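You operate a simulated robot arm through the tools that you are given. There is no shell and no other tool. Be economical: measure what you need, move in short steps, check, and stop when the job is done.

You are at the controls of a simulated two-armed robot. One attempt, no reset.

## Task
On the top of the glass case, fold the grey cloth in half, so that its two short edges meet.
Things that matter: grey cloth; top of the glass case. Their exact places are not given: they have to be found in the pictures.

It is judged by the outcome, as a careful person would: the job done as asked, and still so three seconds after it is handed in. It fails if anything else is knocked over, pushed out of place, dropped, spilled or broken. Flat cloth is picked up by pressing the open fingertips on it (5 to 10 N) and closing them slowly along it; thin cloth reads only 2 to 8 mm in the jaws.

## Robot
Two 7-joint arms with two-finger parallel grippers on one trunk, on a base that drives. Base frame: it is fixed to the floor where the robot stands at the start and does not move with it; the origin is under the middle of the robot, x ahead of it, y to its left, z up. Lengths are in m, angles in degrees, forces in N, time in s.
The left shoulder is at the start at [0.07, 0.188, 1.34], the right one opposite. Places, roughly: top of the glass case [0.6, 0.1, 1.1]. Payload 3.91 kg a hand.
The TCP of each hand is the grasp point between the finger pads, 0.03 m short of the fingertips. In the tool frame z runs along the fingers and y along their closing line. Largest opening 0.11 m; finger width 0.02, thickness 0.01; the body of the gripper, 0.048 by 0.112 m, starts 0.055 m behind the TCP.
Orientation is that of the tool frame in the base frame, as a unit quaternion [x, y, z, w]. With the fingers straight down and closing along the base's y, the tool's x points along the base's -x, its y along +y and its z along -z.

## Interface
- The arms move only by the tool drive_tool. It takes "left_steps", "right_steps" or both (then of equal length, played together; a hand with none holds still); each is a list of rows, each a list of 2 entries, a list of its own where there are three numbers: the shift along the base's x, y, z in m, then the turn, a rotation vector about the base's x, y, z in degrees. In form: [[[x, y, z], [rx, ry, rz]], ...]. A call has 1 to 8 rows; each row is the pose to reach, as a shift and turn from the pose commanded when the call began. "left_claw" and "right_claw" are, for a hand that has rows, the gripper command, from -1 (shut) to 1 (fully open), values between in proportion, set as the call begins (left out, the last holds). Each row takes 0.2 s and may step no farther than 0.05 m and 8.6 degrees from the row before; otherwise, or with a gripper value out of range, the whole call is refused. Where a pose cannot be reached the arm comes as near as it can. A force on the tool above 40 N (or 10 N above the force at the start of the call, whichever is more), or a blocked arm, ends the call early, and 0.2 s more pass. Each finger travels about 0.072 m/s and halts on what it meets, pressing with about 33 N; the grip force reading is that of the motor and also rises with nothing between the fingers. The clock runs only during rows and for 0.2 s after the last one: add rows that repeat a pose to give the fingers time. It gives the time, the measured TCP pose, the force on the tool (base axes), the opening and the grip force at its end, in the units of the frame above (readings bear some noise), with the torque about the TCP (base axes, N m) and any sound that the robot's microphone picked up, and new pictures: "views" is both (left out), scene, wrist or none (wrist: the cameras of the hands that moved).
- Cameras (640 x 400 px; columns grow to the right, rows downward): "scene" is now at [0.1332, 0.025, 1.5429]; the picture's right is [0.29, -0.96, -0.00], its down [-0.72, -0.21, -0.66] and it looks along [0.64, 0.19, -0.75] (base axes); focal length 214 px, centre (320, 200). "left" rides on the left gripper at [0.072, -0.017, -0.103] in its tool frame; the picture's right is [0.23, 0.97, 0.00], its down [-0.76, 0.18, -0.62] and it looks along [-0.61, 0.14, 0.78] (tool axes); focal length 222 px, centre (320, 200). "right" rides on the right gripper at [0.072, 0.017, -0.103] in its tool frame; the picture's right is [-0.23, 0.97, 0.00], its down [-0.76, -0.18, -0.62] and it looks along [-0.61, -0.14, 0.78] (tool axes); focal length 222 px, centre (320, 200).
- lift_body(by): slides the trunk up (or, below 0, down) by that many m; the arms and the scene camera ride with it, the base frame stays. It gives what a move gives, with no picture.
- steer(legs): drives the robot by 1 to 6 legs, each [ahead, turn to the left] in m and degrees, along the robot's own axes; the way and the turn of a leg run together, so that a leg with both is an arc; at most 1.5 m and 180 degrees a leg. The arms and the cameras ride along, it lands a little off, and it stops where it bumps. It gives what a move gives, and a new picture of the scene camera.
- pan_tilt(pan, tilt): turns the head with the scene camera to pan (to the left, within 86 degrees either way) and tilt (down, from -29 to 69), counted from straight ahead of the robot. It gives what a move gives, and a new picture of the scene camera.
- point_at(camera, pixels): there is no depth. For up to 12 entries [column, row, z] of the newest picture of that camera ("zoom" is the newest enlarged one), the place [x, y] in the base frame at which the ray of that pixel passes the height z, good to about 0.003 m, but the place of the scene camera against the robot may be out by one fixed shift of up to 0.012 m in any direction. The clock stands still meanwhile.
- zoom(camera, box): a new picture of the part [left, top, right, bottom] of that camera's present view, enlarged. The clock stands still meanwhile.
- finish_job(): hands the job in; it is judged then, once.

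Work in short steps. Measure before you move; look again where a grasp or a placing could have gone wrong, and mend it. You have 80 turns and 260 pictures in all, those below and enlarged ones among them. Open the grippers and draw the arms clear of the work before you hand the job in, unless the task says otherwise; then end with one line.

The tools are called after ">>>" as name(argument=value, ...) on one line, values as JSON. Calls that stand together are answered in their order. drive_tool: Moves the arms, as the interface text tells. Its arguments: {"type":"object","properties":{"left_steps":{"type":"array"},"left_claw":{"type":"number"},"right_steps":{"type":"array"},"right_claw":{"type":"number"},"views":{"type":"string","enum":["both","scene","wrist","none"]}},"required":[]} The other tools are called the same way: lift_body (by) slides the trunk up or down; steer (legs) drives the base; pan_tilt (pan, tilt) turns the head that bears the scene camera; point_at (camera, pixels) gives the place at which the rays of pixels pass given heights; zoom (camera, box) takes an enlarged picture of a part of a camera's view; finish_job () hands the job in.

At the start:

```text
time: 0.0
left_tool_pos: [0.5919, 0.2229, 1.2043]
left_tool_rot: [0.0, 1.0, 0.0, 0.0]
left_force: [-0.5, -0.4, -0.4]
left_moment: [0.01, -0.04, 0.0]
left_grip_width: 0.1098
left_grasp_force: 0.1
right_tool_pos: [0.5993, -0.207, 1.1976]
right_tool_rot: [0.001, 1.0, 0.0, 0.0]
right_force: [-0.2, -0.3, -0.6]
right_moment: [0.01, -0.02, 0.01]
right_grip_width: 0.1098
right_grasp_force: 0.1
trunk travel left (down, up): [-0.85, 0.09]
robot x, y, heading: [-0.0026, -0.0024, -0.2]
head pan, tilt: [16.7, 48.4]
```

scene: 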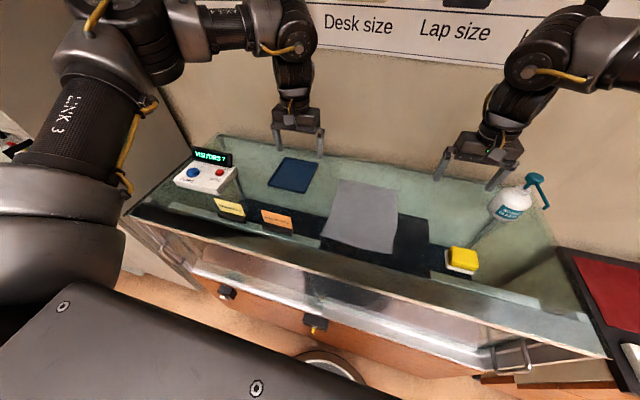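
right: 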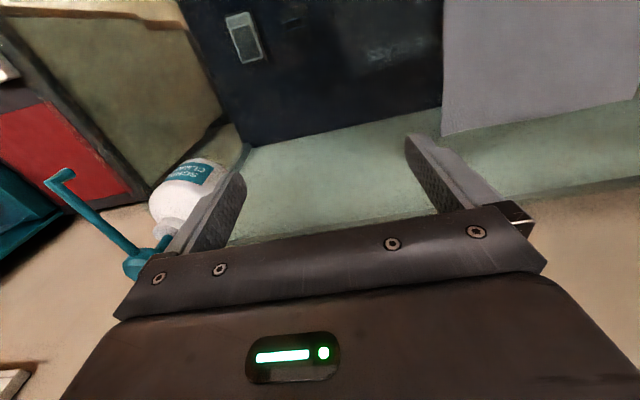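
left: 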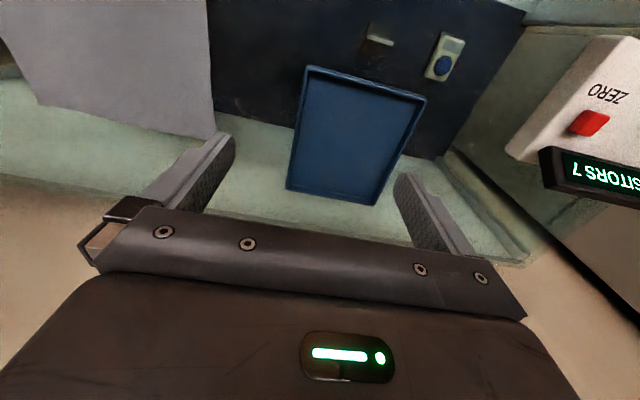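

The grey cloth lies around scene pixels (330-398, 180-253). I'll enlarge it and measure its corners at about z=1.1.

>>> zoom(camera="scene", box=[240, 130, 480, 280])

>>> point_at(camera="scene", pixels=[[340, 179, 1.1], [399, 189, 1.1], [393, 254, 1.1], [320, 238, 1.1], [218, 135, 1.1], [605, 357, 1.1], [128, 214, 1.1], [550, 225, 1.1], [462, 262, 1.1], [277, 218, 1.1]])

>>> point_at(camera="left", pixels=[[38, 104, 1.1], [215, 132, 1.1]])

>>> point_at(camera="right", pixels=[[442, 136, 1.1], [636, 98, 1.1]])

```text
2.67 times, centred on (360, 205) of scene
```

zoom: 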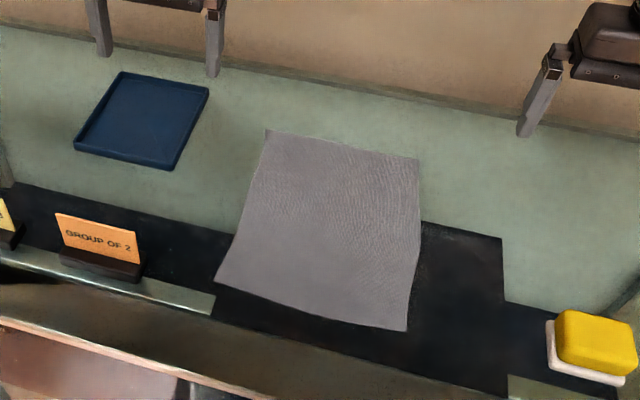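

```text
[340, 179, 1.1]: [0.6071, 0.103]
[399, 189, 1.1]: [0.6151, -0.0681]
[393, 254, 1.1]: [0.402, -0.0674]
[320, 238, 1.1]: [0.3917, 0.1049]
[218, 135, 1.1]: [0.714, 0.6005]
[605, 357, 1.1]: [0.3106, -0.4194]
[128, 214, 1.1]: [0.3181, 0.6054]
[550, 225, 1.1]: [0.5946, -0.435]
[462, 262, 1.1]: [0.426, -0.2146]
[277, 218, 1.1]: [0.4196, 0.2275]
```

```text
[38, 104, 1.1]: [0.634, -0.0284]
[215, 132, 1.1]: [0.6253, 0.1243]
```

```text
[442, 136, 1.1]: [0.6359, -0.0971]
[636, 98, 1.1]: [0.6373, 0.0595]
```

The far short edge is at x≈0.63 and the near one at x≈0.42, with a width of about 0.19 m in y. Left and right rays agree best at a surface z≈1.07. I'll bring both hands above the two far corners, with jaws partly closed.

>>> drive_tool(left_steps=[[[0.01, -0.04, 0], [0, 0, 0]], [[0.02, -0.08, 0], [0, 0, 0]], [[0.03, -0.11, -0.01], [0, 0, 0]], [[0.043, -0.14, -0.03], [0, 0, 0]], [[0.043, -0.14, -0.045], [0, 0, 0]]], right_steps=[[[0.01, 0.04, 0], [0, 0, 0]], [[0.02, 0.08, 0], [0, 0, 0]], [[0.03, 0.11, -0.01], [0, 0, 0]], [[0.037, 0.147, -0.025], [0, 0, 0]], [[0.037, 0.147, -0.04], [0, 0, 0]]], left_claw=-0.4, right_claw=-0.4)

```text
time: 1.2
left_tool_pos: [0.6361, 0.0844, 1.162]
left_tool_rot: [-0.002, 1.0, -0.001, 0.0]
left_force: [-0.6, 0.0, -0.1]
left_moment: [0.0, 0.04, 0.0]
left_grip_width: 0.0331
left_grasp_force: 0.0
right_tool_pos: [0.6362, -0.0615, 1.1587]
right_tool_rot: [0.001, 1.0, 0.0, 0.0]
right_force: [0.1, 0.9, 1.0]
right_moment: [0.02, 0.0, 0.01]
right_grip_width: 0.0329
right_grasp_force: 0.0
trunk travel left (down, up): [-0.85, 0.09]
robot x, y, heading: [-0.0016, 0.002, -0.1]
head pan, tilt: [16.7, 48.4]
```

scene: 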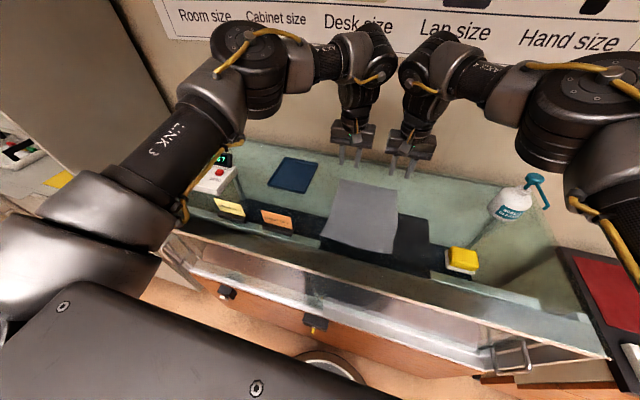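
right: 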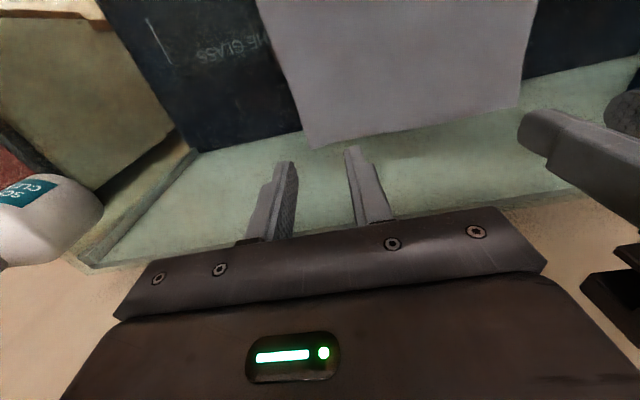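
left: 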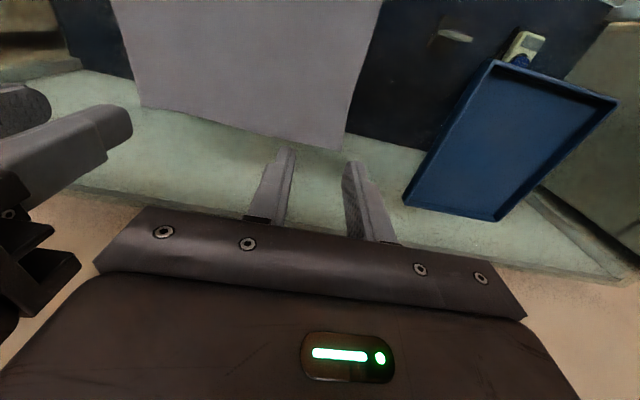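

Both hands now see the far edge: left image corners (140,106) and (342,150), right image corners (313,149) and (517,108). I'll triangulate the corners and surface height.

>>> point_at(camera="left", pixels=[[140, 106, 1.07], [342, 150, 1.07], [140, 106, 1.09], [342, 150, 1.09], [140, 106, 1.05], [342, 150, 1.05]])

>>> point_at(camera="right", pixels=[[517, 108, 1.07], [313, 149, 1.07], [517, 108, 1.09], [313, 149, 1.09], [517, 108, 1.05], [313, 149, 1.05]])

```text
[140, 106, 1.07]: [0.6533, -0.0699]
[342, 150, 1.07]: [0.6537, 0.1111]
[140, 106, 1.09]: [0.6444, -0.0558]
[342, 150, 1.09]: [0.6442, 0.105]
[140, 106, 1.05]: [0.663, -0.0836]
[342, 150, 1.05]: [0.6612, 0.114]
```

```text
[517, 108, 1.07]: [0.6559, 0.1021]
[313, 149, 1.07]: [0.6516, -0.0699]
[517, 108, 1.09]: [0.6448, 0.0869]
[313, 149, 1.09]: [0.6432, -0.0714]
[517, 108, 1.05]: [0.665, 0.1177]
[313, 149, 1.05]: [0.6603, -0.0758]
```

The surface is at z≈1.063, the far edge at x≈0.655, and the corners at y≈0.111 and −0.072. I'll move just above the edge with jaws at about 26 mm.

>>> drive_tool(left_steps=[[[0.016, 0, -0.02], [0, 0, 0]], [[0.016, 0, -0.045], [0, 0, 0]], [[0.016, 0, -0.055], [0, 0, 0]]], right_steps=[[[0.016, 0.0155, -0.02], [0, 0, 0]], [[0.016, 0.0155, -0.043], [0, 0, 0]], [[0.016, 0.0155, -0.052], [0, 0, 0]]], left_claw=-0.53, right_claw=-0.53)

```text
time: 2.0
left_tool_pos: [0.6555, 0.0946, 1.1083]
left_tool_rot: [-0.013, 1.0, -0.001, 0.003]
left_force: [0.5, -0.3, 0.1]
left_moment: [-0.01, -0.04, -0.02]
left_grip_width: 0.026
left_grasp_force: 0.0
right_tool_pos: [0.6519, -0.0517, 1.107]
right_tool_rot: [0.006, 1.0, 0.002, 0.0]
right_force: [0.3, -0.4, 0.0]
right_moment: [-0.01, -0.05, 0.02]
right_grip_width: 0.0259
right_grasp_force: 0.1
trunk travel left (down, up): [-0.85, 0.09]
robot x, y, heading: [0.001, 0.0005, 0.0]
head pan, tilt: [16.7, 48.4]
```

scene: 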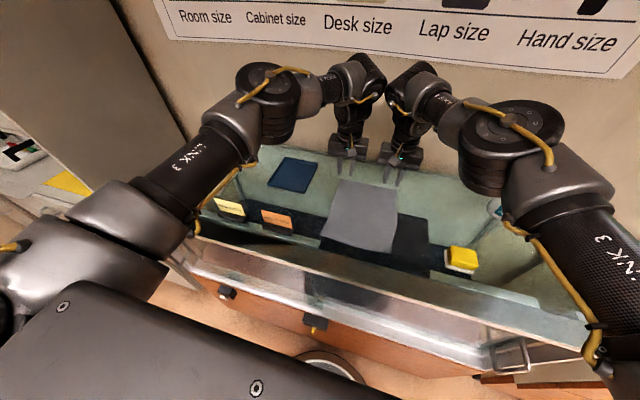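
right: 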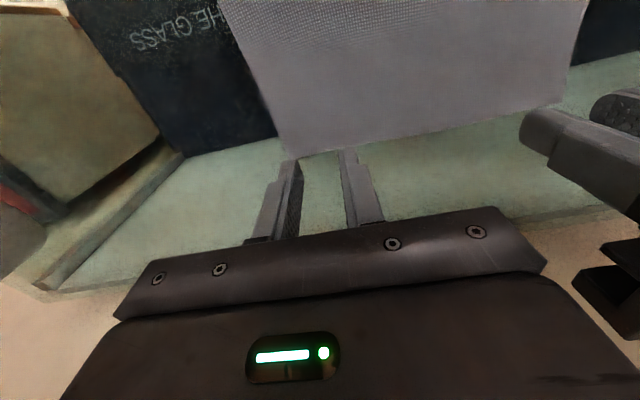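
left: 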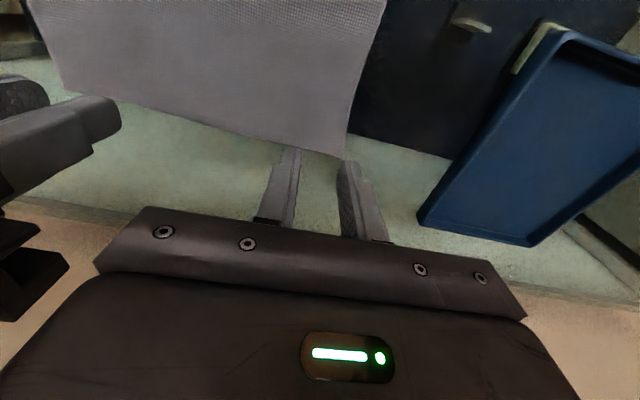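

The hands settled at y=0.0946 and −0.0517 rather than as commanded, so they seem to be pushing each other apart. I'll look closer at the wrists.

>>> zoom(camera="scene", box=[290, 40, 470, 200])

>>> point_at(camera="left", pixels=[[58, 89, 1.063], [342, 160, 1.063], [280, 147, 1.063]])

>>> point_at(camera="right", pixels=[[566, 102, 1.063], [285, 160, 1.063], [350, 149, 1.063]])

```text
2.50 times, centred on (380, 120) of scene
```

zoom: 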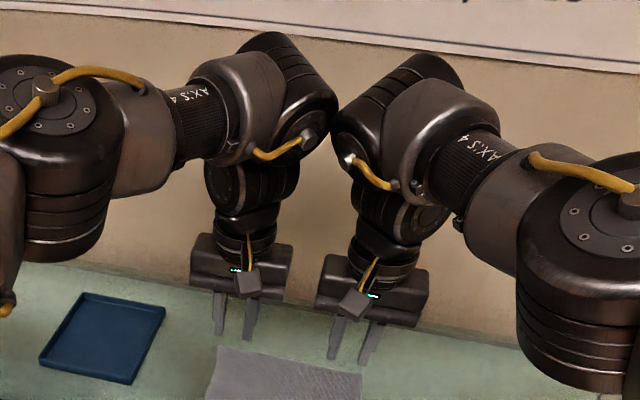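

```text
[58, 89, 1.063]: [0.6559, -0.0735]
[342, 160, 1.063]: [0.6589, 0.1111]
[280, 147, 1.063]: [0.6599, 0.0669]
```

```text
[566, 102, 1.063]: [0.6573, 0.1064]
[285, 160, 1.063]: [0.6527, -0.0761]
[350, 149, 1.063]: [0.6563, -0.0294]
```

The wrist joints touch about 0.2 m above the tips. I'll lean each hand outward by 2.5° and space them slightly wider, with narrower jaws (22 mm).

>>> drive_tool(left_steps=[[[0.003, 0.005, 0.003], [-2.5, 0, 0]], [[0.003, 0.005, 0.0], [-2.5, 0, 0]], [[0.003, 0.005, 0.0], [-2.5, 0, 0]]], right_steps=[[[0.003, -0.0055, 0.003], [2.5, 0, 0]], [[0.003, -0.0055, 0.0], [2.5, 0, 0]], [[0.003, -0.0055, 0.0], [2.5, 0, 0]]], left_claw=-0.6, right_claw=-0.6, views="none")

```text
time: 2.8
left_tool_pos: [0.6538, 0.0896, 1.1064]
left_tool_rot: [0.001, 1.0, -0.023, 0.0]
left_force: [0.1, -0.6, -0.3]
left_moment: [-0.01, -0.05, 0.01]
left_grip_width: 0.0219
left_grasp_force: 0.2
right_tool_pos: [0.6557, -0.0489, 1.1048]
right_tool_rot: [-0.001, 1.0, 0.022, 0.0]
right_force: [-1.6, 0.5, -0.1]
right_moment: [-0.02, 0.02, 0.03]
right_grip_width: 0.022
right_grasp_force: 0.1
trunk travel left (down, up): [-0.85, 0.09]
robot x, y, heading: [-0.0002, 0.0041, 0.0]
head pan, tilt: [16.7, 48.4]
```

The poses are now clean. I'll lower gently to feel for the surface.

>>> drive_tool(left_steps=[[[0, 0, -0.003], [0, 0, 0]], [[0, 0, -0.006], [0, 0, 0]], [[0, 0, -0.009], [0, 0, 0]]], right_steps=[[[0, 0, -0.003], [0, 0, 0]], [[0, 0, -0.006], [0, 0, 0]], [[0, 0, -0.009], [0, 0, 0]]], views="wrist")

```text
time: 3.6
left_tool_pos: [0.6547, 0.0883, 1.0972]
left_tool_rot: [0.001, 1.0, -0.021, 0.0]
left_force: [0.6, -0.1, -0.7]
left_moment: [-0.02, -0.02, 0.01]
left_grip_width: 0.0221
left_grasp_force: 0.1
right_tool_pos: [0.6537, -0.0502, 1.0948]
right_tool_rot: [0.0, 1.0, 0.022, 0.0]
right_force: [0.6, -1.1, 0.1]
right_moment: [0.01, -0.01, 0.01]
right_grip_width: 0.0223
right_grasp_force: 0.1
trunk travel left (down, up): [-0.85, 0.09]
robot x, y, heading: [-0.0023, -0.0026, 0.2]
head pan, tilt: [16.7, 48.4]
```

right: 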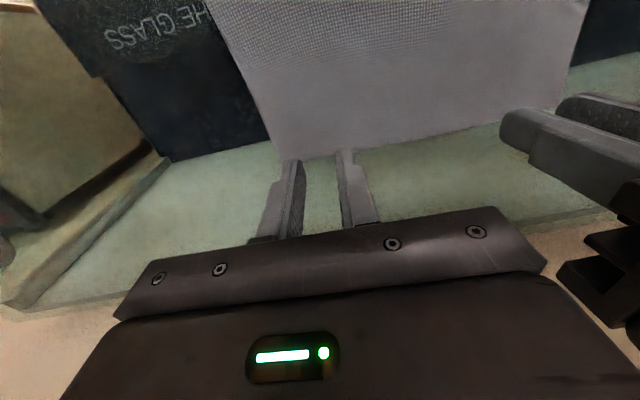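
left: 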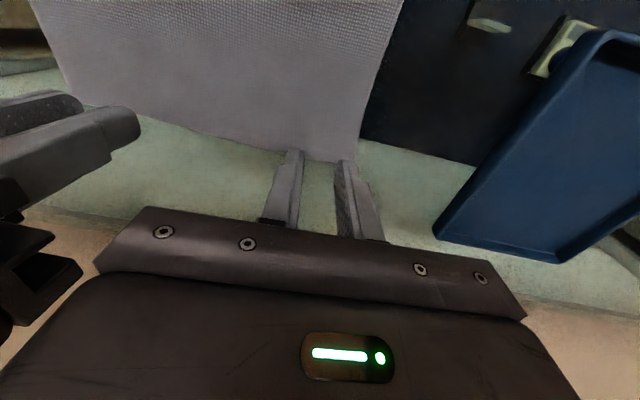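

No contact yet, with the tips at about 1.066. I'll check the fingertips against the edge and keep going down.

>>> zoom(camera="left", box=[220, 110, 420, 235])

>>> zoom(camera="right", box=[220, 110, 420, 235])

>>> drive_tool(left_steps=[[[0, 0, -0.002], [0, 0, 0]], [[0, 0, -0.004], [0, 0, 0]]], right_steps=[[[0, 0, -0.002], [0, 0, 0]], [[0, 0, -0.004], [0, 0, 0]]], views="none")

```text
3.20 times, centred on (320, 172) of left
```

zoom: 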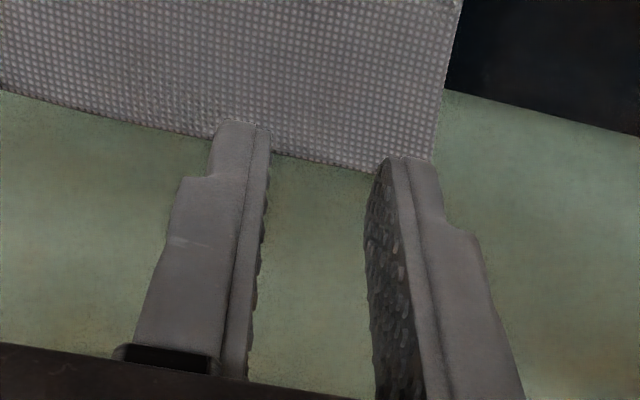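

```text
3.20 times, centred on (320, 172) of right
```

zoom: 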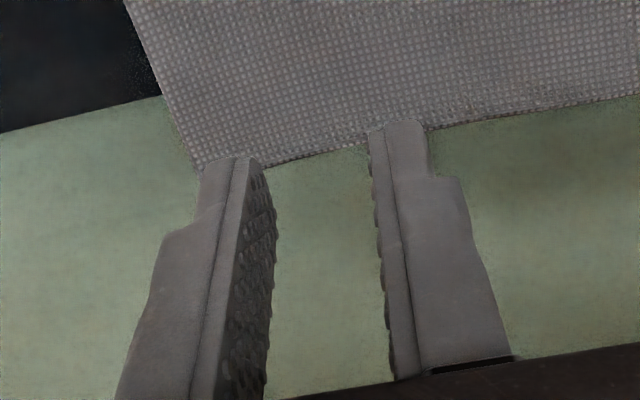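

```text
time: 4.2
left_tool_pos: [0.6541, 0.0864, 1.0921]
left_tool_rot: [0.0, 1.0, -0.022, -0.001]
left_force: [0.9, -0.5, 0.0]
left_moment: [0.0, -0.02, -0.02]
left_grip_width: 0.0221
left_grasp_force: 0.0
right_tool_pos: [0.6544, -0.0499, 1.0927]
right_tool_rot: [0.0, 1.0, 0.021, 0.0]
right_force: [0.0, -0.6, -0.3]
right_moment: [-0.01, 0.02, 0.02]
right_grip_width: 0.0221
right_grasp_force: 0.0
trunk travel left (down, up): [-0.85, 0.09]
robot x, y, heading: [0.0003, -0.0, -0.3]
head pan, tilt: [16.7, 48.4]
```

Still no contact, with the tips at about 1.062. I'll continue down in small steps.

>>> drive_tool(left_steps=[[[0, 0, -0.002], [0, 0, 0]], [[0, 0, -0.004], [0, 0, 0]], [[0, 0, -0.005], [0, 0, 0]]], right_steps=[[[0, 0, -0.002], [0, 0, 0]], [[0, 0, -0.004], [0, 0, 0]], [[0, 0, -0.005], [0, 0, 0]]], views="none")

>>> zoom(camera="left", box=[220, 110, 420, 235])

>>> zoom(camera="right", box=[220, 110, 420, 235])

```text
time: 5.0
left_tool_pos: [0.6529, 0.0881, 1.0876]
left_tool_rot: [0.0, 1.0, -0.022, 0.001]
left_force: [0.8, -0.4, -0.1]
left_moment: [-0.03, -0.01, 0.03]
left_grip_width: 0.0222
left_grasp_force: 0.1
right_tool_pos: [0.6536, -0.0501, 1.0871]
right_tool_rot: [0.0, 1.0, 0.022, 0.0]
right_force: [0.6, 0.2, 0.9]
right_moment: [0.0, -0.02, 0.03]
right_grip_width: 0.0223
right_grasp_force: 0.1
trunk travel left (down, up): [-0.85, 0.09]
robot x, y, heading: [0.0007, 0.0057, -0.2]
head pan, tilt: [16.7, 48.4]
```

```text
3.20 times, centred on (320, 172) of left
```

zoom: 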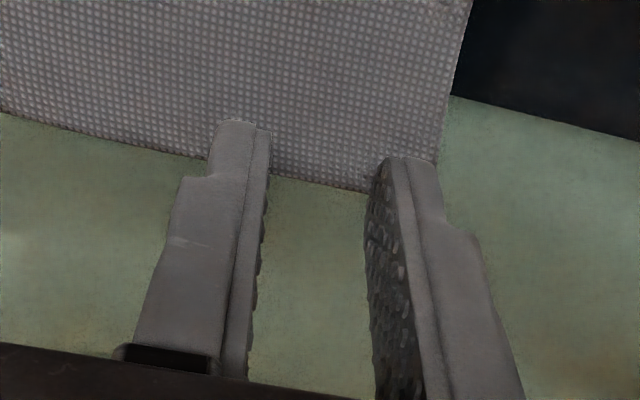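

```text
3.20 times, centred on (320, 172) of right
```

zoom: 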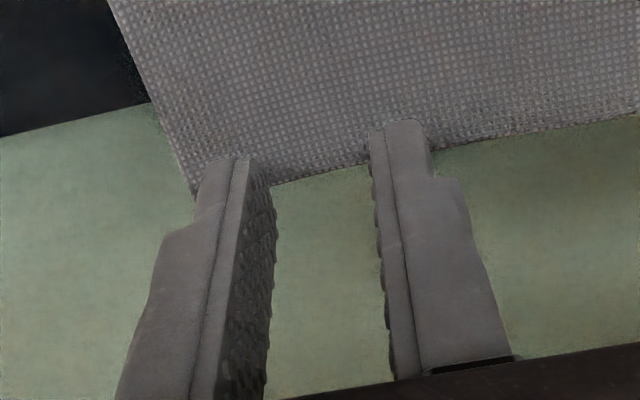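

No contact yet, and the edge overlap under the tips is growing as they drop. I'll continue.

>>> drive_tool(left_steps=[[[0, 0, -0.002], [0, 0, 0]], [[0, 0, -0.004], [0, 0, 0]], [[0, 0, -0.005], [0, 0, 0]]], right_steps=[[[0, 0, -0.002], [0, 0, 0]], [[0, 0, -0.004], [0, 0, 0]], [[0, 0, -0.005], [0, 0, 0]]], views="none")

>>> zoom(camera="left", box=[220, 110, 420, 235])

>>> zoom(camera="right", box=[220, 110, 420, 235])

```text
time: 5.8
left_tool_pos: [0.6534, 0.087, 1.0849]
left_tool_rot: [0.0, 1.0, -0.021, 0.001]
left_force: [-0.1, 0.1, 2.5]
left_moment: [0.09, 0.02, -0.01]
left_grip_width: 0.022
left_grasp_force: 0.6
right_tool_pos: [0.6546, -0.0501, 1.085]
right_tool_rot: [0.001, 1.0, 0.022, 0.001]
right_force: [0.8, 0.0, 8.4]
right_moment: [-0.17, 0.02, 0.01]
right_grip_width: 0.0218
right_grasp_force: 0.1
trunk travel left (down, up): [-0.85, 0.09]
robot x, y, heading: [-0.0042, -0.0001, -0.1]
head pan, tilt: [16.7, 48.4]
```

```text
3.20 times, centred on (320, 172) of left
```

zoom: 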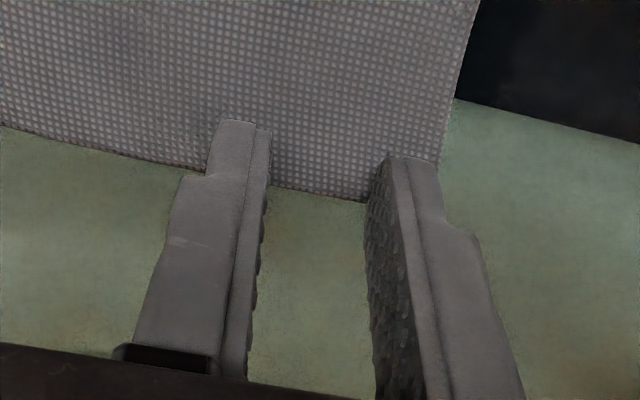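

```text
3.20 times, centred on (320, 172) of right
```

zoom: 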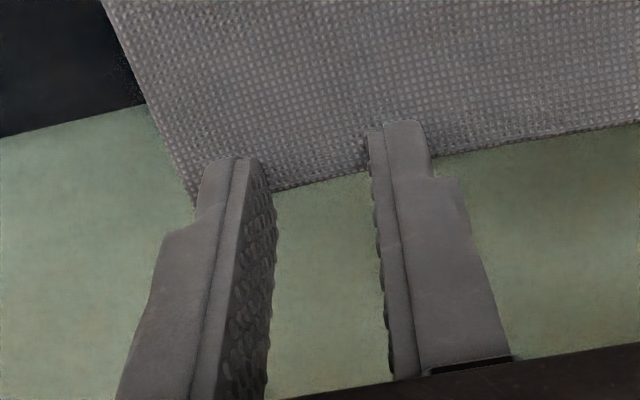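

Contact: right 8 N, left 2.5 N, so the cloth top is at z≈1.055. I'll press slightly more and start closing slowly.

>>> drive_tool(left_steps=[[[0, 0, -0.002], [0, 0, 0]], [[0, 0, -0.002], [0, 0, 0]]], right_steps=[[[0, 0, -0.001], [0, 0, 0]], [[0, 0, -0.001], [0, 0, 0]]], left_claw=-0.68, right_claw=-0.68, views="wrist")

```text
time: 6.4
left_tool_pos: [0.6525, 0.087, 1.0835]
left_tool_rot: [0.001, 1.0, -0.022, 0.002]
left_force: [2.8, 0.8, 15.4]
left_moment: [0.3, -0.07, -0.05]
left_grip_width: 0.0178
left_grasp_force: 0.4
right_tool_pos: [0.6529, -0.051, 1.0844]
right_tool_rot: [0.0, 1.0, 0.022, 0.002]
right_force: [3.4, -0.9, 12.2]
right_moment: [-0.25, 0.01, 0.05]
right_grip_width: 0.0175
right_grasp_force: 0.1
trunk travel left (down, up): [-0.85, 0.09]
robot x, y, heading: [-0.0036, -0.001, -0.1]
head pan, tilt: [16.7, 48.4]
```

right: 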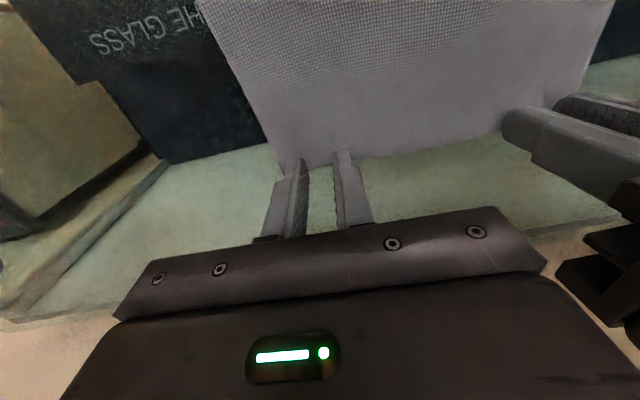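
left: 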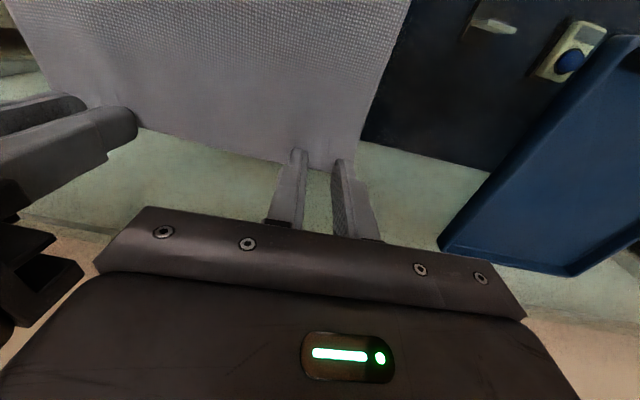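

Moment shows only the outer fingers bear. I'll level the hands by 1.3°, ease the pressure and reopen to 22 mm before closing.

>>> drive_tool(left_steps=[[[0, 0, 0.001], [1.3, 0, 0]], [[0, 0, 0.0007], [1.3, 0, 0]]], right_steps=[[[0, 0, 0.001], [-1.3, 0, 0]], [[0, 0, 0.0005], [-1.3, 0, 0]]], left_claw=-0.6, right_claw=-0.6, views="none")

```text
time: 7.0
left_tool_pos: [0.6521, 0.088, 1.0831]
left_tool_rot: [0.0, 1.0, -0.011, 0.001]
left_force: [-1.5, -3.0, 13.1]
left_moment: [0.15, 0.1, 0.0]
left_grip_width: 0.0204
left_grasp_force: 0.0
right_tool_pos: [0.6519, -0.0516, 1.0828]
right_tool_rot: [0.0, 1.0, 0.011, 0.0]
right_force: [-1.3, 1.5, 4.1]
right_moment: [0.0, 0.01, -0.02]
right_grip_width: 0.0213
right_grasp_force: 0.1
trunk travel left (down, up): [-0.85, 0.09]
robot x, y, heading: [0.0016, 0.0007, 0.0]
head pan, tilt: [16.7, 48.4]
```

Right is balanced now, and left presses at 13 N. I'll begin the gradual closing.

>>> drive_tool(left_steps=[[[0, 0, -0.0002], [0.4, 0, 0]], [[0, 0, -0.0002], [0.4, 0, 0]]], right_steps=[[[0, 0, -0.0008], [0, 0, 0]], [[0, 0, -0.0008], [0, 0, 0]]], left_claw=-0.7, right_claw=-0.7, views="none")

>>> zoom(camera="left", box=[220, 110, 420, 235])

>>> zoom(camera="right", box=[220, 110, 420, 235])

```text
time: 7.6
left_tool_pos: [0.6524, 0.0879, 1.0827]
left_tool_rot: [0.0, 1.0, -0.007, 0.001]
left_force: [-2.7, 0.5, 10.0]
left_moment: [0.18, 0.11, 0.03]
left_grip_width: 0.0168
left_grasp_force: 0.2
right_tool_pos: [0.6521, -0.0504, 1.0829]
right_tool_rot: [0.0, 1.0, 0.011, 0.001]
right_force: [-0.2, -1.4, 5.6]
right_moment: [-0.14, 0.05, -0.02]
right_grip_width: 0.0169
right_grasp_force: 0.3
trunk travel left (down, up): [-0.85, 0.09]
robot x, y, heading: [-0.0018, -0.0003, 0.1]
head pan, tilt: [16.7, 48.4]
```

```text
3.20 times, centred on (320, 172) of left
```

zoom: 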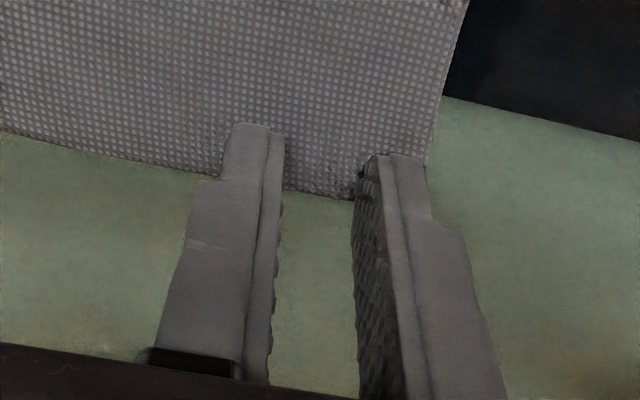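

```text
3.20 times, centred on (320, 172) of right
```

zoom: 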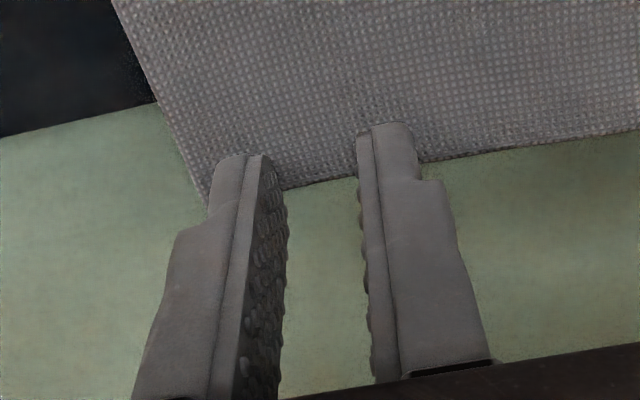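

The left cloth edge moves with the outer finger. Right needs a little more pressure. I'll continue closing.

>>> drive_tool(left_steps=[[[0, 0, -0.0003], [0.3, 0, 0]], [[0, 0, -0.0003], [0.3, 0, 0]]], right_steps=[[[0, 0, -0.0012], [-0.4, 0, 0]], [[0, 0, -0.0012], [-0.4, 0, 0]]], left_claw=-0.78, right_claw=-0.78, views="none")

>>> drive_tool(left_steps=[[[0, 0, -0.0003], [0, 0, 0]], [[0, 0, -0.0003], [0, 0, 0]]], right_steps=[[[0, 0, -0.0003], [0, 0, 0]], [[0, 0, -0.0003], [0, 0, 0]]], left_claw=-0.86, right_claw=-0.86, views="none")

>>> zoom(camera="left", box=[220, 110, 420, 235])

>>> zoom(camera="right", box=[220, 110, 420, 235])

```text
time: 8.2
left_tool_pos: [0.653, 0.0897, 1.0827]
left_tool_rot: [0.0, 1.0, -0.004, 0.001]
left_force: [1.6, -0.7, 8.2]
left_moment: [0.08, -0.03, -0.03]
left_grip_width: 0.0118
left_grasp_force: 0.1
right_tool_pos: [0.6504, -0.05, 1.0846]
right_tool_rot: [0.0, 1.0, 0.007, 0.001]
right_force: [-0.5, 1.0, 16.7]
right_moment: [-0.19, 0.11, -0.02]
right_grip_width: 0.0116
right_grasp_force: 0.0
trunk travel left (down, up): [-0.85, 0.09]
robot x, y, heading: [0.0011, 0.0032, 0.2]
head pan, tilt: [16.7, 48.4]
```

```text
time: 8.8
left_tool_pos: [0.6512, 0.0881, 1.0827]
left_tool_rot: [0.0, 1.0, -0.006, 0.002]
left_force: [0.8, -0.1, 9.8]
left_moment: [0.09, -0.02, -0.04]
left_grip_width: 0.0082
left_grasp_force: 0.1
right_tool_pos: [0.6514, -0.0504, 1.0821]
right_tool_rot: [0.0, 1.0, 0.007, 0.003]
right_force: [3.9, -1.6, 25.1]
right_moment: [-0.28, -0.03, 0.03]
right_grip_width: 0.0078
right_grasp_force: 0.6
trunk travel left (down, up): [-0.85, 0.09]
robot x, y, heading: [0.0025, -0.003, -0.2]
head pan, tilt: [16.7, 48.4]
```

```text
3.20 times, centred on (320, 172) of left
```

zoom: 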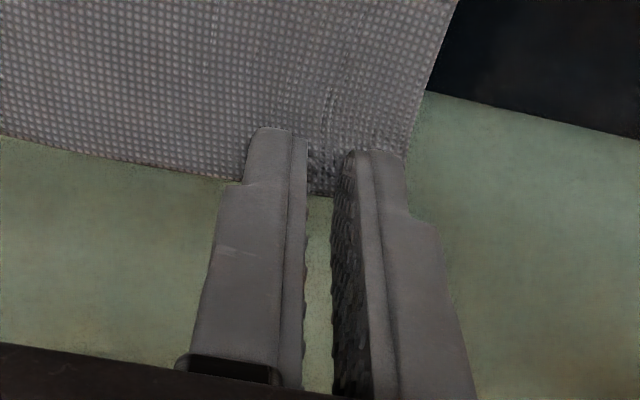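

```text
3.20 times, centred on (320, 172) of right
```

zoom: 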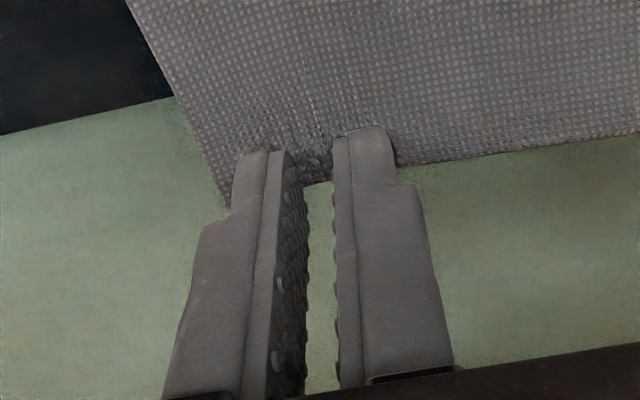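

Ridges are forming in both jaws. Right pressure is high (25 N), so I'll ease it and close fully.

>>> drive_tool(left_steps=[[[0, 0, -0.0002], [0, 0, 0]], [[0, 0, -0.0002], [0, 0, 0]]], right_steps=[[[0, 0, 0.0007], [0, 0, 0]], [[0, 0, 0.0007], [0, 0, 0]]], left_claw=-0.94, right_claw=-0.94, views="none")

>>> drive_tool(left_steps=[[[0, 0, 0], [0, 0, 0]], [[0, 0, 0], [0, 0, 0]]], right_steps=[[[0, 0, 0], [0, 0, 0]], [[0, 0, 0], [0, 0, 0]]], left_claw=-1, right_claw=-1, views="none")

>>> zoom(camera="left", box=[220, 110, 420, 235])

>>> zoom(camera="right", box=[220, 110, 420, 235])

```text
time: 9.4
left_tool_pos: [0.6505, 0.088, 1.0827]
left_tool_rot: [-0.001, 1.0, -0.004, 0.002]
left_force: [-0.1, 1.7, 12.9]
left_moment: [0.13, 0.02, 0.01]
left_grip_width: 0.0038
left_grasp_force: 0.5
right_tool_pos: [0.6515, -0.0506, 1.0827]
right_tool_rot: [0.0, 1.0, 0.007, 0.003]
right_force: [6.1, -1.3, 23.1]
right_moment: [-0.25, -0.06, 0.08]
right_grip_width: 0.0028
right_grasp_force: 0.1
trunk travel left (down, up): [-0.85, 0.09]
robot x, y, heading: [0.001, -0.002, -0.0]
head pan, tilt: [16.7, 48.4]
```

```text
time: 10.0
left_tool_pos: [0.651, 0.0887, 1.0828]
left_tool_rot: [0.0, 1.0, -0.004, 0.001]
left_force: [2.4, 3.2, 13.0]
left_moment: [0.12, -0.01, 0.0]
left_grip_width: 0.0001
left_grasp_force: 33.0
right_tool_pos: [0.6504, -0.0511, 1.0827]
right_tool_rot: [0.0, 1.0, 0.007, 0.001]
right_force: [1.8, -3.9, 21.4]
right_moment: [-0.25, 0.05, -0.01]
right_grip_width: 0.0
right_grasp_force: 32.9
trunk travel left (down, up): [-0.85, 0.09]
robot x, y, heading: [0.0021, 0.0001, 0.1]
head pan, tilt: [16.7, 48.4]
```

```text
3.20 times, centred on (320, 172) of left
```

zoom: 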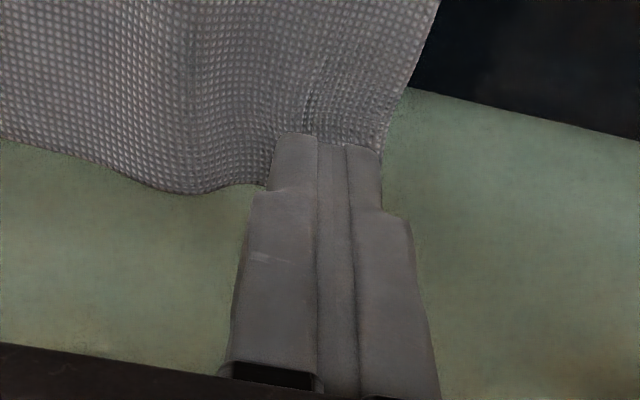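

```text
3.20 times, centred on (320, 172) of right
```

zoom: 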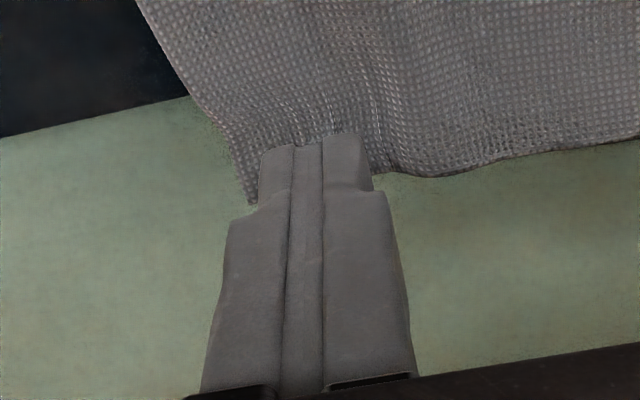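

Both read 0.000, which suggests a missed pinch. I'll lift 15 mm to check.

>>> drive_tool(left_steps=[[[0, 0, 0.006], [0, 0, 0]], [[0, 0, 0.015], [0, 0, 0]]], right_steps=[[[0, 0, 0.006], [0, 0, 0]], [[0, 0, 0.015], [0, 0, 0]]], views="wrist")

>>> zoom(camera="right", box=[220, 60, 540, 260])

```text
time: 10.6
left_tool_pos: [0.6541, 0.0907, 1.0954]
left_tool_rot: [-0.002, 1.0, -0.005, 0.0]
left_force: [0.3, -0.8, 0.8]
left_moment: [-0.01, -0.03, 0.0]
left_grip_width: 0.0003
left_grasp_force: 32.8
right_tool_pos: [0.6525, -0.0511, 1.0945]
right_tool_rot: [0.0, 1.0, 0.007, 0.0]
right_force: [-0.5, -1.3, 0.8]
right_moment: [-0.02, -0.03, -0.01]
right_grip_width: 0.0
right_grasp_force: 33.0
trunk travel left (down, up): [-0.85, 0.09]
robot x, y, heading: [0.0028, -0.0006, 0.1]
head pan, tilt: [16.7, 48.4]
```

right: 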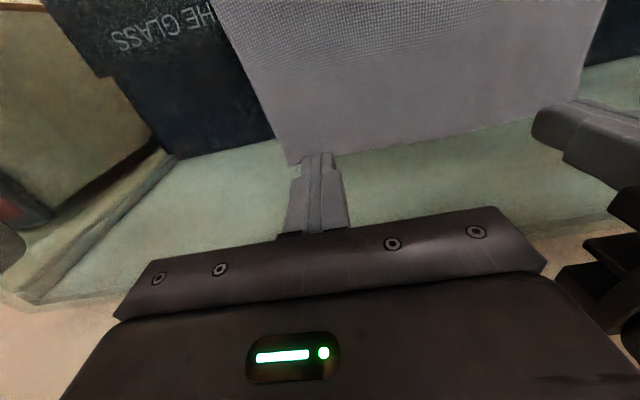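
left: 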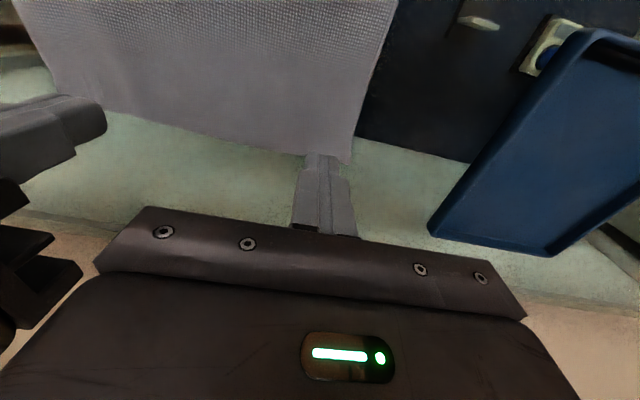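

```text
2.00 times, centred on (380, 160) of right
```

zoom: 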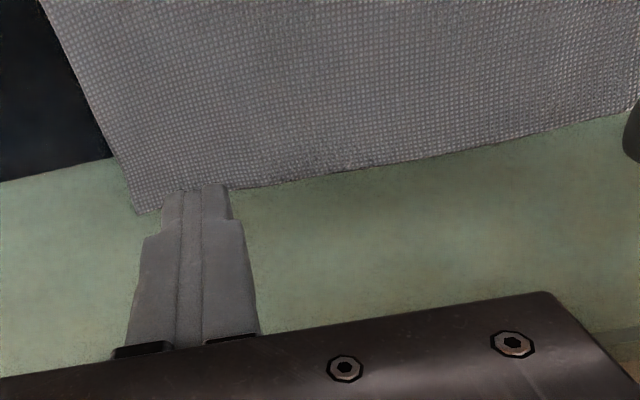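

Missed: the cloth sprang back flat, so the gather was too small. I'll lift, open wider, and yaw both hands 90° to close along x, which gives a larger ridge and fits the wrist spacing.

>>> drive_tool(left_steps=[[[0, 0.01, 0.02], [0, 0, -8]], [[0, 0.03, 0.04], [0, 0, -16]], [[0, 0.04, 0.05], [0, 0, -24]], [[0, 0.04, 0.05], [0, 0, -32]], [[0, 0.04, 0.05], [0, 0, -40]], [[0, 0.04, 0.05], [0, 0, -48]]], right_steps=[[[0, -0.01, 0.02], [0, 0, 8]], [[0, -0.03, 0.04], [0, 0, 16]], [[0, -0.04, 0.05], [0, 0, 24]], [[0, -0.04, 0.05], [0, 0, 32]], [[0, -0.04, 0.05], [0, 0, 40]], [[0, -0.04, 0.05], [0, 0, 48]]], left_claw=0.1, right_claw=0.1, views="none")

>>> drive_tool(left_steps=[[[0, 0, 0], [0, 0, -8]], [[0, 0, 0], [0, 0, -16]], [[0, 0, 0], [0, 0, -24]], [[0, 0, 0], [0, 0, -32]], [[0, 0, 0], [0, 0, -42]], [[0, 0, 0], [0, 0, -42]]], right_steps=[[[0, 0, 0], [0, 0, 8]], [[0, 0, 0], [0, 0, 16]], [[0, 0, 0], [0, 0, 24]], [[0, 0, 0], [0, 0, 32]], [[0, 0, 0], [0, 0, 40]], [[0, 0, 0], [0, 0, 42]]])

```text
time: 12.0
left_tool_pos: [0.6539, 0.1285, 1.1462]
left_tool_rot: [0.408, 0.913, -0.003, -0.001]
left_force: [-0.4, 0.2, 0.5]
left_moment: [0.01, -0.01, -0.02]
left_grip_width: 0.0606
left_grasp_force: 0.1
right_tool_pos: [0.6532, -0.0894, 1.1462]
right_tool_rot: [-0.408, 0.913, 0.006, -0.002]
right_force: [-0.4, -0.3, 1.1]
right_moment: [-0.02, -0.01, 0.04]
right_grip_width: 0.0605
right_grasp_force: 0.1
trunk travel left (down, up): [-0.85, 0.09]
robot x, y, heading: [0.0013, -0.0018, 0.1]
head pan, tilt: [16.7, 48.4]
```

```text
refused: row 5 steps farther than a row can; nothing moved
```

Left row 5 was too large, so nothing moved. Both hands took the 48° fine, and I'll finish the yaw.

>>> drive_tool(left_steps=[[[0, 0, 0], [0, 0, -8]], [[0, 0, 0], [0, 0, -16]], [[0, 0, 0], [0, 0, -24]], [[0, 0, 0], [0, 0, -32]], [[0, 0, 0], [0, 0, -40]], [[0, 0, 0], [0, 0, -42]]], right_steps=[[[0, 0, 0], [0, 0, 8]], [[0, 0, 0], [0, 0, 16]], [[0, 0, 0], [0, 0, 24]], [[0, 0, 0], [0, 0, 32]], [[0, 0, 0], [0, 0, 40]], [[0, 0, 0], [0, 0, 42]]])

```text
time: 13.4
left_tool_pos: [0.6551, 0.1275, 1.146]
left_tool_rot: [0.707, 0.707, -0.002, -0.003]
left_force: [1.6, -0.6, -0.1]
left_moment: [-0.02, 0.0, 0.02]
left_grip_width: 0.0604
left_grasp_force: 0.1
right_tool_pos: [0.6551, -0.0905, 1.1456]
right_tool_rot: [0.708, -0.706, -0.006, 0.005]
right_force: [0.0, 0.8, 0.4]
right_moment: [0.02, 0.01, 0.01]
right_grip_width: 0.0604
right_grasp_force: 0.0
trunk travel left (down, up): [-0.85, 0.09]
robot x, y, heading: [-0.0026, 0.0012, 0.1]
head pan, tilt: [16.7, 48.4]
```

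scene: 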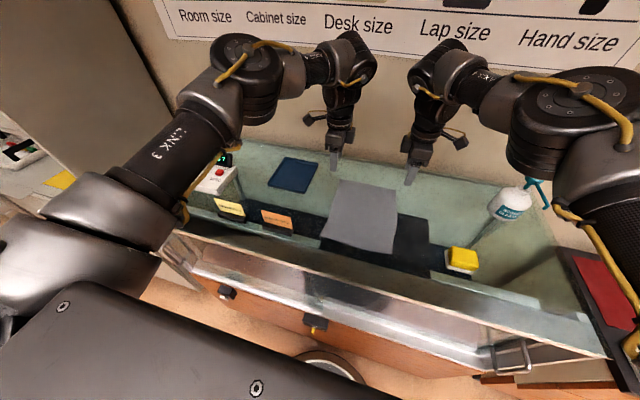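
right: 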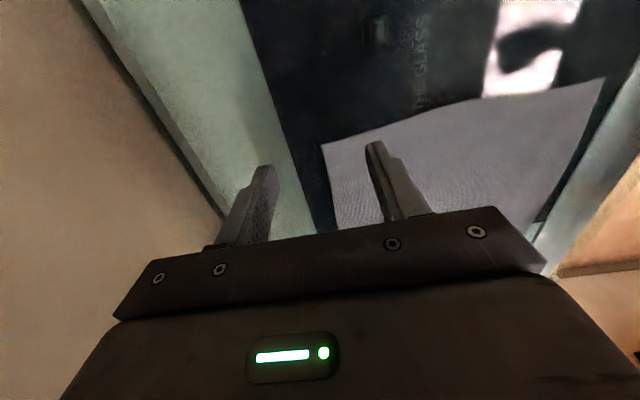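
left: 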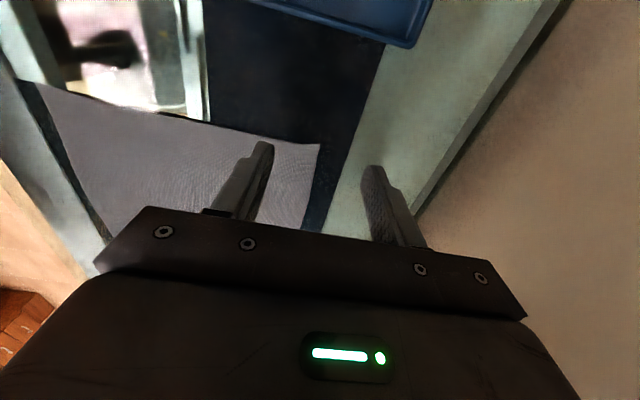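

Both hands are yawed, and each sees a long side of the cloth. I'll measure all four corners at z=1.054.

>>> point_at(camera="left", pixels=[[320, 145, 1.054], [38, 82, 1.054]])

>>> point_at(camera="right", pixels=[[322, 145, 1.054], [605, 78, 1.054]])

>>> point_at(camera="scene", pixels=[[340, 179, 1.054], [399, 189, 1.054], [393, 254, 1.054], [320, 238, 1.054]])

```text
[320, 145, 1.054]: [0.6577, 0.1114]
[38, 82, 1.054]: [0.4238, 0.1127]
```

```text
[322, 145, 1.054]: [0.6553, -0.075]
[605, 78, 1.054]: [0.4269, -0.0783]
```

```text
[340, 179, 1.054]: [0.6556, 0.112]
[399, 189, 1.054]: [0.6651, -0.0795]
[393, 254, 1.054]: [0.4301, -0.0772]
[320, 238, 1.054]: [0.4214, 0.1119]
```

Cloth spans x 0.425–0.657 and y −0.077–0.112. I'll position with a 50 mm opening, the outer finger just inside the far edge, and stop 6 mm above contact.

>>> drive_tool(left_steps=[[[-0.02, -0.01, -0.01], [-2.5, 0, 0]], [[-0.035, -0.03, -0.03], [-2.5, 0, 0]], [[-0.035, -0.04, -0.05], [-2.5, 0, 0]], [[-0.035, -0.04, -0.056], [-2.5, 0, 0]], [[-0.035, -0.04, -0.056], [-2.5, 0, 0]]], right_steps=[[[-0.02, 0.01, -0.01], [2.5, 0, 0]], [[-0.035, 0.03, -0.03], [2.5, 0, 0]], [[-0.035, 0.0365, -0.05], [2.5, 0, 0]], [[-0.035, 0.0365, -0.056], [2.5, 0, 0]], [[-0.035, 0.0365, -0.056], [2.5, 0, 0]]], left_claw=-0.1, right_claw=-0.1, views="wrist")

```text
time: 14.6
left_tool_pos: [0.6184, 0.0877, 1.0895]
left_tool_rot: [0.707, 0.706, -0.019, 0.013]
left_force: [0.2, 0.2, -0.3]
left_moment: [0.0, 0.0, 0.06]
left_grip_width: 0.0495
left_grasp_force: 0.0
right_tool_pos: [0.6189, -0.0537, 1.0905]
right_tool_rot: [-0.707, 0.707, 0.02, 0.01]
right_force: [-0.1, -0.2, 0.5]
right_moment: [-0.02, 0.02, 0.02]
right_grip_width: 0.0496
right_grasp_force: 0.2
trunk travel left (down, up): [-0.85, 0.09]
robot x, y, heading: [0.0, 0.0022, -0.1]
head pan, tilt: [16.7, 48.4]
```

right: 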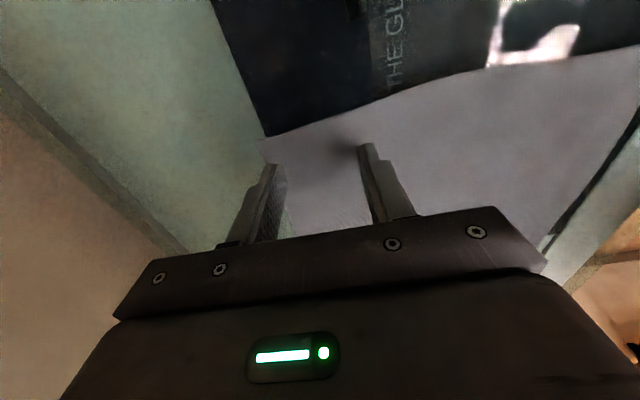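
left: 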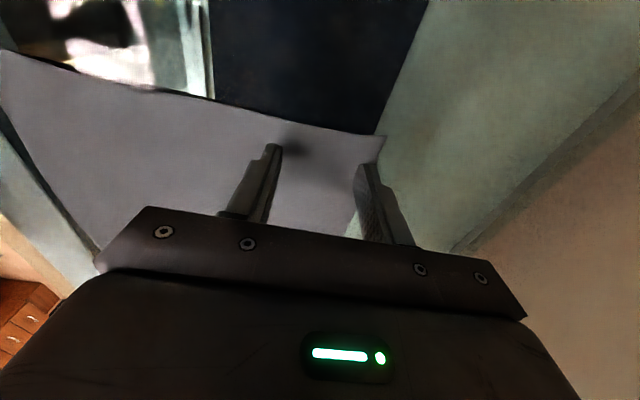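

Outer fingers sit right at the far edge, as planned. I'll lower into contact.

>>> drive_tool(left_steps=[[[0, 0, -0.003], [0, 0, 0]], [[0, 0, -0.006], [0, 0, 0]], [[0, 0, -0.0075], [0, 0, 0]]], right_steps=[[[0, 0, -0.003], [0, 0, 0]], [[0, 0, -0.006], [0, 0, 0]], [[0, 0, -0.0075], [0, 0, 0]]], views="none")

>>> zoom(camera="left", box=[220, 110, 420, 235])

>>> zoom(camera="right", box=[220, 110, 420, 235])

```text
time: 15.4
left_tool_pos: [0.6192, 0.0884, 1.0847]
left_tool_rot: [0.707, 0.706, -0.018, 0.013]
left_force: [1.0, 0.9, 4.0]
left_moment: [0.04, -0.16, 0.0]
left_grip_width: 0.0499
left_grasp_force: 0.9
right_tool_pos: [0.6188, -0.0546, 1.0841]
right_tool_rot: [0.707, -0.707, -0.019, -0.011]
right_force: [1.6, -0.2, 7.9]
right_moment: [-0.06, -0.3, -0.01]
right_grip_width: 0.0502
right_grasp_force: 0.7
trunk travel left (down, up): [-0.85, 0.09]
robot x, y, heading: [0.0024, 0.0008, -0.2]
head pan, tilt: [16.7, 48.4]
```

```text
3.20 times, centred on (320, 172) of left
```

zoom: 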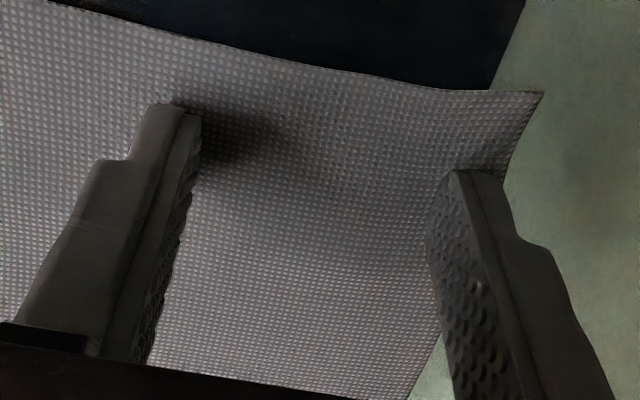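

```text
3.20 times, centred on (320, 172) of right
```

zoom: 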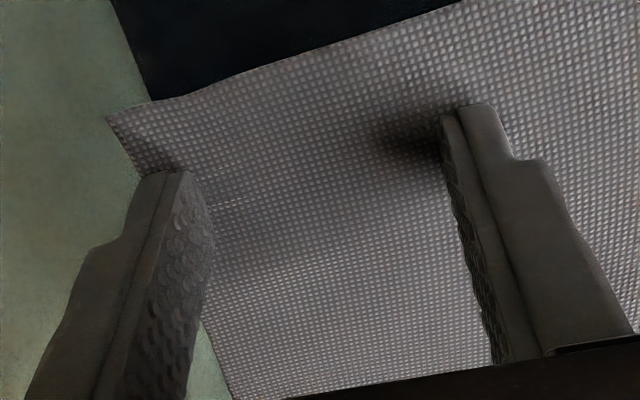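

Only the outer fingers bear (moment about y is negative), and the tools point about 0.6° toward −x. I'll correct that pitch and press slightly.

>>> drive_tool(left_steps=[[[0, 0, 0], [0, -0.7, 0]], [[0, 0, -0.001], [0, -0.7, 0]]], right_steps=[[[0, 0, 0], [0, -0.9, 0]], [[0, 0, -0.0006], [0, -0.9, 0]]], views="none")

```text
time: 16.0
left_tool_pos: [0.6182, 0.088, 1.0834]
left_tool_rot: [0.707, 0.707, -0.015, 0.018]
left_force: [-0.5, -1.3, 9.8]
left_moment: [0.05, 0.35, 0.02]
left_grip_width: 0.0495
left_grasp_force: 0.1
right_tool_pos: [0.6182, -0.0534, 1.0833]
right_tool_rot: [-0.706, 0.708, 0.014, 0.016]
right_force: [1.8, 0.6, 8.9]
right_moment: [-0.03, 0.07, 0.01]
right_grip_width: 0.0491
right_grasp_force: 0.1
trunk travel left (down, up): [-0.85, 0.09]
robot x, y, heading: [-0.0021, 0.0024, 0.2]
head pan, tilt: [16.7, 48.4]
```

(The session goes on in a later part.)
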